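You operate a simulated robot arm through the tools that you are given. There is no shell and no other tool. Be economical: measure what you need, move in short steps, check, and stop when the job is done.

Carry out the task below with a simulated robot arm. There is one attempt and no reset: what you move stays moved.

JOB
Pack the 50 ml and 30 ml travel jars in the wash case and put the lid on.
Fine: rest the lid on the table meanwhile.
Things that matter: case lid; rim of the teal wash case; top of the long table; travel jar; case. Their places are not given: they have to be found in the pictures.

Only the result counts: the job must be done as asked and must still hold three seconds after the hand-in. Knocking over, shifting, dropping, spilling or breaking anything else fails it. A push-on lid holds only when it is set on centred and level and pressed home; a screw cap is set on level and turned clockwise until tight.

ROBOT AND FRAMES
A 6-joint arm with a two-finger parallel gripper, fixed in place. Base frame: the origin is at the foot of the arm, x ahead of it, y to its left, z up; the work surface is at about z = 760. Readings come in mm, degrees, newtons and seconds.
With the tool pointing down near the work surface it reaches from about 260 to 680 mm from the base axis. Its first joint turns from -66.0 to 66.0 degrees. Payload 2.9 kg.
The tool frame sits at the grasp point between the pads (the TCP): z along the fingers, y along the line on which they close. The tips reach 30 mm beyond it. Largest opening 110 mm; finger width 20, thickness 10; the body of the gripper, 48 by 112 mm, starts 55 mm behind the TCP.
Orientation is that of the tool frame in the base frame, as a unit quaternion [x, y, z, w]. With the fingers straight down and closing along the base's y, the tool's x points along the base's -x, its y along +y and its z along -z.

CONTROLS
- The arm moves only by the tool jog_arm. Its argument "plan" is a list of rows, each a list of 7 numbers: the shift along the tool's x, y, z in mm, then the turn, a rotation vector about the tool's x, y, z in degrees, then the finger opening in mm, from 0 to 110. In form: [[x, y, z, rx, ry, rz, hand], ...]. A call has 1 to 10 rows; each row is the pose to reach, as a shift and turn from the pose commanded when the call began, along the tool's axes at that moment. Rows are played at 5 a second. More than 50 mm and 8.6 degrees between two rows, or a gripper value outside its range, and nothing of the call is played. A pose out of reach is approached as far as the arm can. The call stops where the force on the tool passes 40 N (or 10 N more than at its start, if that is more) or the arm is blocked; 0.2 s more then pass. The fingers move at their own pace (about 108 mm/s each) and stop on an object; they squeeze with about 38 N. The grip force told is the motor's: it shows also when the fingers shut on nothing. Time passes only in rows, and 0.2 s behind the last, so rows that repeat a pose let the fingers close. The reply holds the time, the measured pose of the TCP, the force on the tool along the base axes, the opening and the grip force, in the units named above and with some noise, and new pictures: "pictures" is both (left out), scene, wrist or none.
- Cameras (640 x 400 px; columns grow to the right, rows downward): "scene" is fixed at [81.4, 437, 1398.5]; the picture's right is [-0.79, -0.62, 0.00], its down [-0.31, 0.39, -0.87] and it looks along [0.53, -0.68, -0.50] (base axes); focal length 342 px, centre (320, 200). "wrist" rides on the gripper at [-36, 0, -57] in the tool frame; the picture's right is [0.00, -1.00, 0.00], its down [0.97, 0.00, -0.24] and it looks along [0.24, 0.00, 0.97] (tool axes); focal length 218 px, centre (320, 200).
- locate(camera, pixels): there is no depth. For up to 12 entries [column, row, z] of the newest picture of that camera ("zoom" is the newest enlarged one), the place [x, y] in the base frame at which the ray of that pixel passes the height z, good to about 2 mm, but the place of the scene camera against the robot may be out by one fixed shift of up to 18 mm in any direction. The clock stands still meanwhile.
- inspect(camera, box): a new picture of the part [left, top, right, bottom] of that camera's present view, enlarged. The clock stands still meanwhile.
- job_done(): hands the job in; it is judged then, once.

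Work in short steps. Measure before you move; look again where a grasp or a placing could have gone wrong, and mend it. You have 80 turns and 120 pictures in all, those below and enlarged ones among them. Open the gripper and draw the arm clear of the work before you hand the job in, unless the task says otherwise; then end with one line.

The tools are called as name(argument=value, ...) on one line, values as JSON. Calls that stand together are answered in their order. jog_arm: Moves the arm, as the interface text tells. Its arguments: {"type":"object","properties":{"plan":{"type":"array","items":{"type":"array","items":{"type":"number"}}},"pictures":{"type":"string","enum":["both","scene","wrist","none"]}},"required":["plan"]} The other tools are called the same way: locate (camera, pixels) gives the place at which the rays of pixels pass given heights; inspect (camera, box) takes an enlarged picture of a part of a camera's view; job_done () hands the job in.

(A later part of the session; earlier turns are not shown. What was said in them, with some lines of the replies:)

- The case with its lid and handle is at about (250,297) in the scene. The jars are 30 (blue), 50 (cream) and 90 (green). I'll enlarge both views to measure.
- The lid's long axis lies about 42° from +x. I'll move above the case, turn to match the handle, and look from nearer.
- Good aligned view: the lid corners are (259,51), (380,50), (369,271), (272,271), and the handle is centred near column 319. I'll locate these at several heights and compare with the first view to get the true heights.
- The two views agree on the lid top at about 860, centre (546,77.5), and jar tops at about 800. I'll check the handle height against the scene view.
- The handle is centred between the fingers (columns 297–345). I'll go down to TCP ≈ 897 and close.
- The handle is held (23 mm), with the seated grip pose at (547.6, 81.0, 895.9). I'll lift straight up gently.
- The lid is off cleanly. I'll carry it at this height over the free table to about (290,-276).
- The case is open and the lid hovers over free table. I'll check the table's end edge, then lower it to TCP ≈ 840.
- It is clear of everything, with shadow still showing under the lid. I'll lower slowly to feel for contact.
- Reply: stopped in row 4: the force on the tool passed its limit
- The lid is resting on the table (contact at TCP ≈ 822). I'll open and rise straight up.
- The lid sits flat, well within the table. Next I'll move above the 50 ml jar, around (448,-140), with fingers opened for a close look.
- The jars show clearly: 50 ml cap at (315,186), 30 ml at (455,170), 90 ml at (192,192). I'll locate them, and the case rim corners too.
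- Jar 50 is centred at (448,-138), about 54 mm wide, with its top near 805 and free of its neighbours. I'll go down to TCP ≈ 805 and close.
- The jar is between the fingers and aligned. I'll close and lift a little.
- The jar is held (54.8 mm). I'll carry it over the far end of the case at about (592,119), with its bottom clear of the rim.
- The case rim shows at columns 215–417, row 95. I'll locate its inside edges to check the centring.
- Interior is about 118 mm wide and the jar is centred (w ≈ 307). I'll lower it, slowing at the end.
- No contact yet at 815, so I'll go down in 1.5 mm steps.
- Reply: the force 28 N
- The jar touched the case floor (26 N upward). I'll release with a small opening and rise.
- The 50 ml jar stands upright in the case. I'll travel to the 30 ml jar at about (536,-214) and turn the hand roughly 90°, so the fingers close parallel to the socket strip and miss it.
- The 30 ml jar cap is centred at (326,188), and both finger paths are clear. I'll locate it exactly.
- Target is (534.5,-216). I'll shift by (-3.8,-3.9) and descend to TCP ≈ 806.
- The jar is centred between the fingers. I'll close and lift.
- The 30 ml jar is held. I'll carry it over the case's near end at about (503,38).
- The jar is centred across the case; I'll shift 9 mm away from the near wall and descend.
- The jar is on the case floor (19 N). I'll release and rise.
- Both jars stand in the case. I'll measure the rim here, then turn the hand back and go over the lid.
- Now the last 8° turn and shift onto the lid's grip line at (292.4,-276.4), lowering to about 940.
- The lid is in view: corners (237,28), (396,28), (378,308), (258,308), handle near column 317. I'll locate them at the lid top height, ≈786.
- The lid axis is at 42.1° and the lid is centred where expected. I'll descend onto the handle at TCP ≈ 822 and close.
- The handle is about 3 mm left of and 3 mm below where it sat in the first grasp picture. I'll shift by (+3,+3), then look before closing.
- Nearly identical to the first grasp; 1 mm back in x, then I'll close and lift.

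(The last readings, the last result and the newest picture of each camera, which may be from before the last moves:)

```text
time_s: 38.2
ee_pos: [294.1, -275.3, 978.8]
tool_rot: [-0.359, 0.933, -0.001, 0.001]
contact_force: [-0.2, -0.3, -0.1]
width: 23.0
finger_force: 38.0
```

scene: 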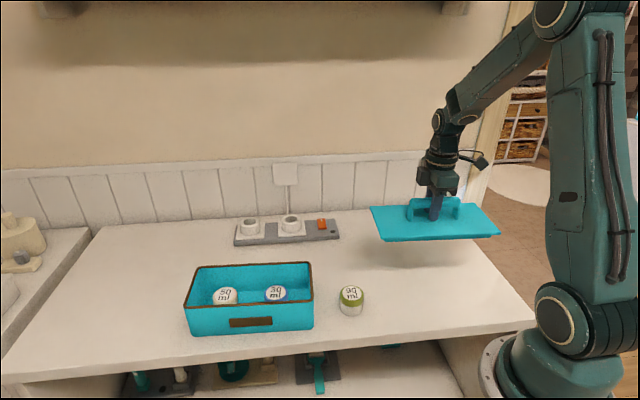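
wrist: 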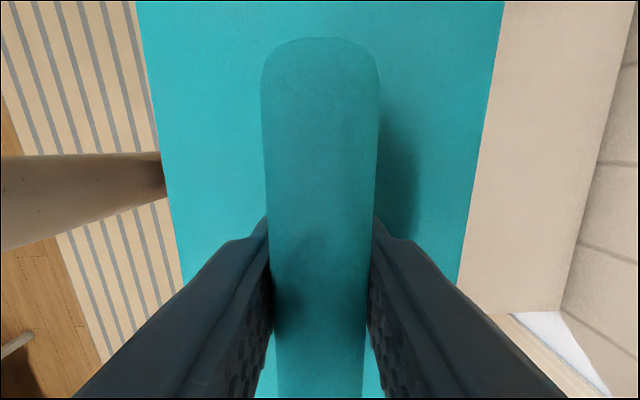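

The grasp matches the first one (handle end at row 38 against 35). I'll carry it back over the case.

jog_arm(plan=[[-43, 9.5, 0, 0, 0, 0, 0], [-86, 19, 0, 0, 0, 0, 0], [-129, 28.5, 0, 0, 0, 0, 0], [-172, 38, 0, 0, 0, 0, 0], [-215, 47.5, 0, 0, 0, 0, 0], [-258, 57, 0, 0, 0, 0, 0], [-301, 66.5, 0, 0, 0, 0, 0], [-344, 76, 0, 0, 0, 0, 0], [-387, 86, 0, 0, 0, 0, 0], [-427, 95, 0, 0, 0, 0, 0]], pictures="none")

jog_arm(plan=[[0, 0, 0, 0, 0, 0, 0]], pictures="none")

jog_arm(plan=[[0, 0, 0, 0, 0, 0, 0]], pictures="none")

jog_arm(plan=[[0, 0, 0, 0, 0, 0, 0]])

```text
time_s: 40.4
ee_pos: [547.4, 80.4, 975.7]
tool_rot: [-0.358, 0.934, -0.002, 0.0]
contact_force: [0.3, 0.7, -0.9]
width: 23.2
finger_force: 38.4
```

```text
time_s: 40.8
ee_pos: [547.5, 80.7, 975.6]
tool_rot: [-0.358, 0.934, -0.001, 0.0]
contact_force: [-0.4, 0.6, -0.5]
width: 23.2
finger_force: 38.4
```

```text
time_s: 41.2
ee_pos: [546.4, 80.0, 975.2]
tool_rot: [-0.359, 0.933, 0.0, 0.0]
contact_force: [0.5, 0.0, -1.2]
width: 23.2
finger_force: 37.9
```

```text
time_s: 41.6
ee_pos: [545.6, 80.2, 975.9]
tool_rot: [-0.358, 0.934, -0.001, 0.0]
contact_force: [0.3, -0.1, -1.2]
width: 23.5
finger_force: 38.0
```

scene: 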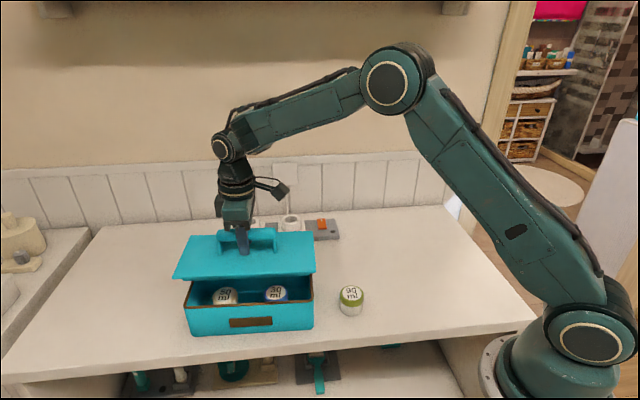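
wrist: 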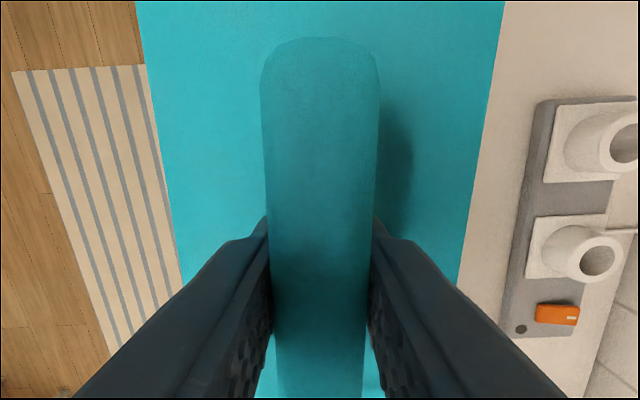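

The pose matches the first lift within about 2 mm. I'll lower to TCP ≈ 925, just above engagement, and enlarge the view.

jog_arm(plan=[[0, 0, 25, 0, 0, 0, 0], [0, 0, 45, 0, 0, 0, 0], [0, 0, 50, 0, 0, 0, 0]], pictures="none")

inspect(camera="scene", box=[165, 230, 335, 345])

```text
time_s: 42.4
ee_pos: [547.0, 79.7, 925.8]
tool_rot: [-0.359, 0.933, 0.0, 0.0]
contact_force: [-0.2, 0.0, -1.0]
width: 22.8
finger_force: 37.6
```

```text
3.48 times, centred on (250, 288) of scene
```

zoom: 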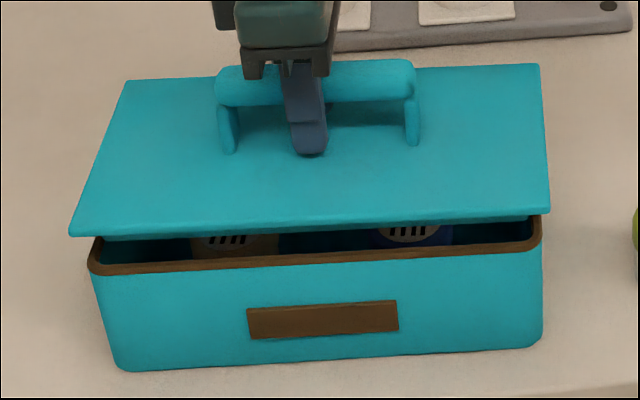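

The lid is level and lines up over the rim, overhanging on both sides. I'll lower slowly toward 900, watching the force.

jog_arm(plan=[[0, 0, 6, 0, 0, 0, 0], [0, 0, 11, 0, 0, 0, 0], [0, 0, 15, 0, 0, 0, 0], [0, 0, 18, 0, 0, 0, 0], [0, 0, 21, 0, 0, 0, 0]], pictures="none")

inspect(camera="scene", box=[165, 230, 335, 345])

```text
time_s: 43.6
ee_pos: [547.0, 80.4, 905.2]
tool_rot: [-0.359, 0.934, -0.001, 0.001]
contact_force: [-0.3, -0.4, -2.0]
width: 23.2
finger_force: 37.3
```

```text
3.48 times, centred on (250, 288) of scene
```

zoom: 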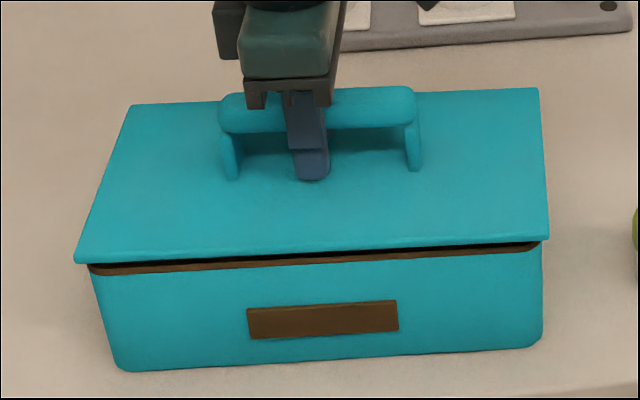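

It is engaging with no side force. I'll keep lowering in small steps to seat and press.

jog_arm(plan=[[0, 0, 3, 0, 0, 0, 0], [0, 0, 6, 0, 0, 0, 0], [0, 0, 8, 0, 0, 0, 0], [0, 0, 10, 0, 0, 0, 0], [0, 0, 12, 0, 0, 0, 0]], pictures="none")

inspect(camera="scene", box=[165, 230, 335, 345])

```text
time_s: 44.8
ee_pos: [546.3, 79.3, 895.1]
tool_rot: [-0.359, 0.933, 0.0, 0.0]
contact_force: [-3.7, 0.0, 9.9]
width: 23.0
finger_force: 38.0
```

```text
3.48 times, centred on (250, 288) of scene
```

zoom: 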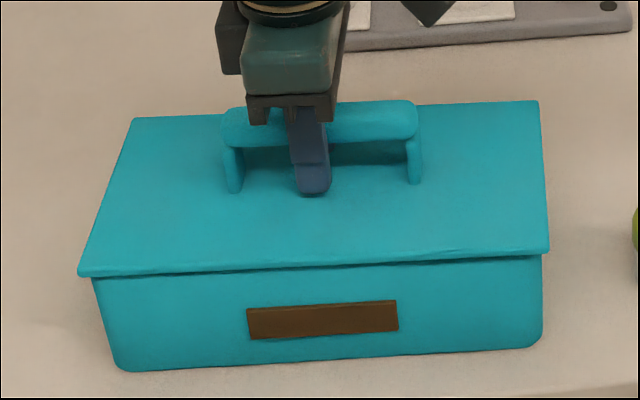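

The lid is down at TCP ≈ 895 with 10 N. I'll press further, up to the force limit, to push it home.

jog_arm(plan=[[0, 0, 1.5, 0, 0, 0, 0], [0, 0, 3, 0, 0, 0, 0], [0, 0, 4.5, 0, 0, 0, 0], [0, 0, 6, 0, 0, 0, 0], [0, 0, 7.5, 0, 0, 0, 0], [0, 0, 9, 0, 0, 0, 0]], pictures="none")

inspect(camera="scene", box=[165, 230, 335, 345])

```text
time_s: 45.5
ee_pos: [546.8, 81.7, 893.0]
tool_rot: [-0.358, 0.934, -0.001, 0.003]
contact_force: [-0.4, 0.1, 3.4]
width: 23.1
finger_force: 37.9
stopped in row 3: the force on the tool passed its limit (the readings are from after the stop); the commanded pose is now the measured one
```

```text
3.48 times, centred on (250, 288) of scene
```

zoom: 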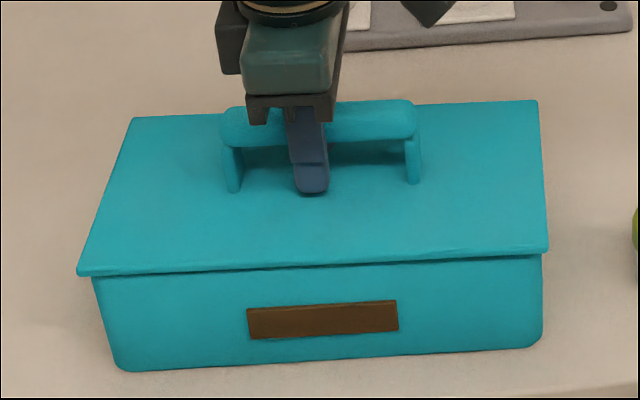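

It is pressed home past 40 N and sits level. I'll open and rise clear.

jog_arm(plan=[[0, 0, 0, 0, 0, 0, 40], [0, 0, 0, 0, 0, 0, 65], [0, 0, 0, 0, 0, 0, 70], [0, 0, -30, 0, 0, 0, 70], [0, 0, -70, 0, 0, 0, 70], [0, 0, -110, 0, 0, 0, 70], [0, 0, -150, 0, 0, 0, 70], [0, 0, -180, 0, 0, 0, 70]])

inspect(camera="scene", box=[160, 200, 400, 350])

locate(camera="scene", pixels=[[315, 259, 860], [315, 301, 860]])

```text
time_s: 47.3
ee_pos: [547.5, 84.9, 1075.0]
tool_rot: [-0.359, 0.933, -0.002, 0.004]
contact_force: [-0.2, -0.2, 0.0]
width: 70.1
finger_force: 0.0
```

scene: 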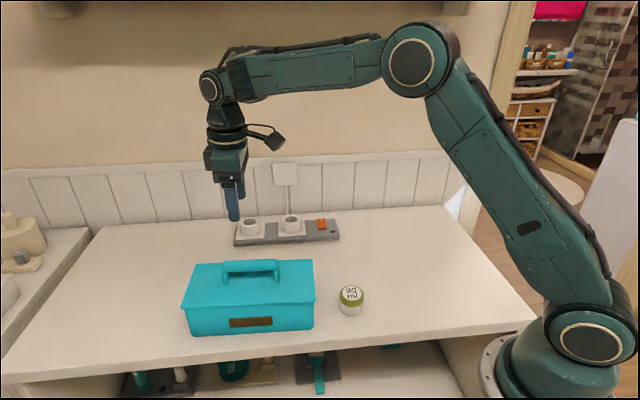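
wrist: 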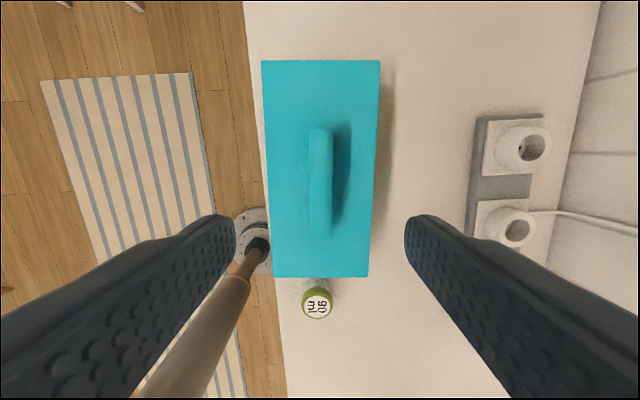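

```text
2.67 times, centred on (280, 275) of scene
```

zoom: 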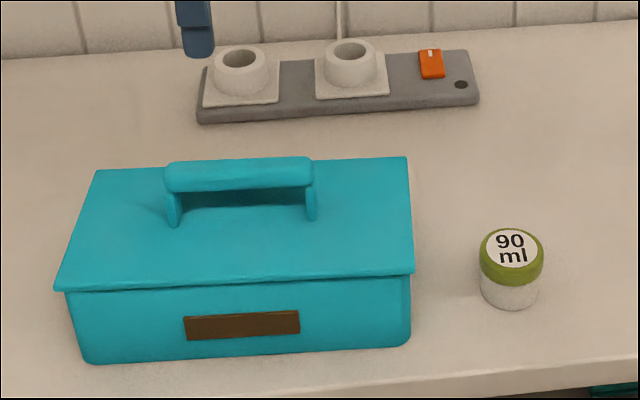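

```text
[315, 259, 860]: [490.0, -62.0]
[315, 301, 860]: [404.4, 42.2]
```

The lid sits at the same pixels as at the start, flat and closed. The 90 ml jar and the socket strip haven't moved, and the arm is clear, so I'll hand in.

job_done()

```text
The job is handed in.
```

The 50 ml and 30 ml jars are packed in the wash case, the lid is back on and pressed down, and the arm is clear.
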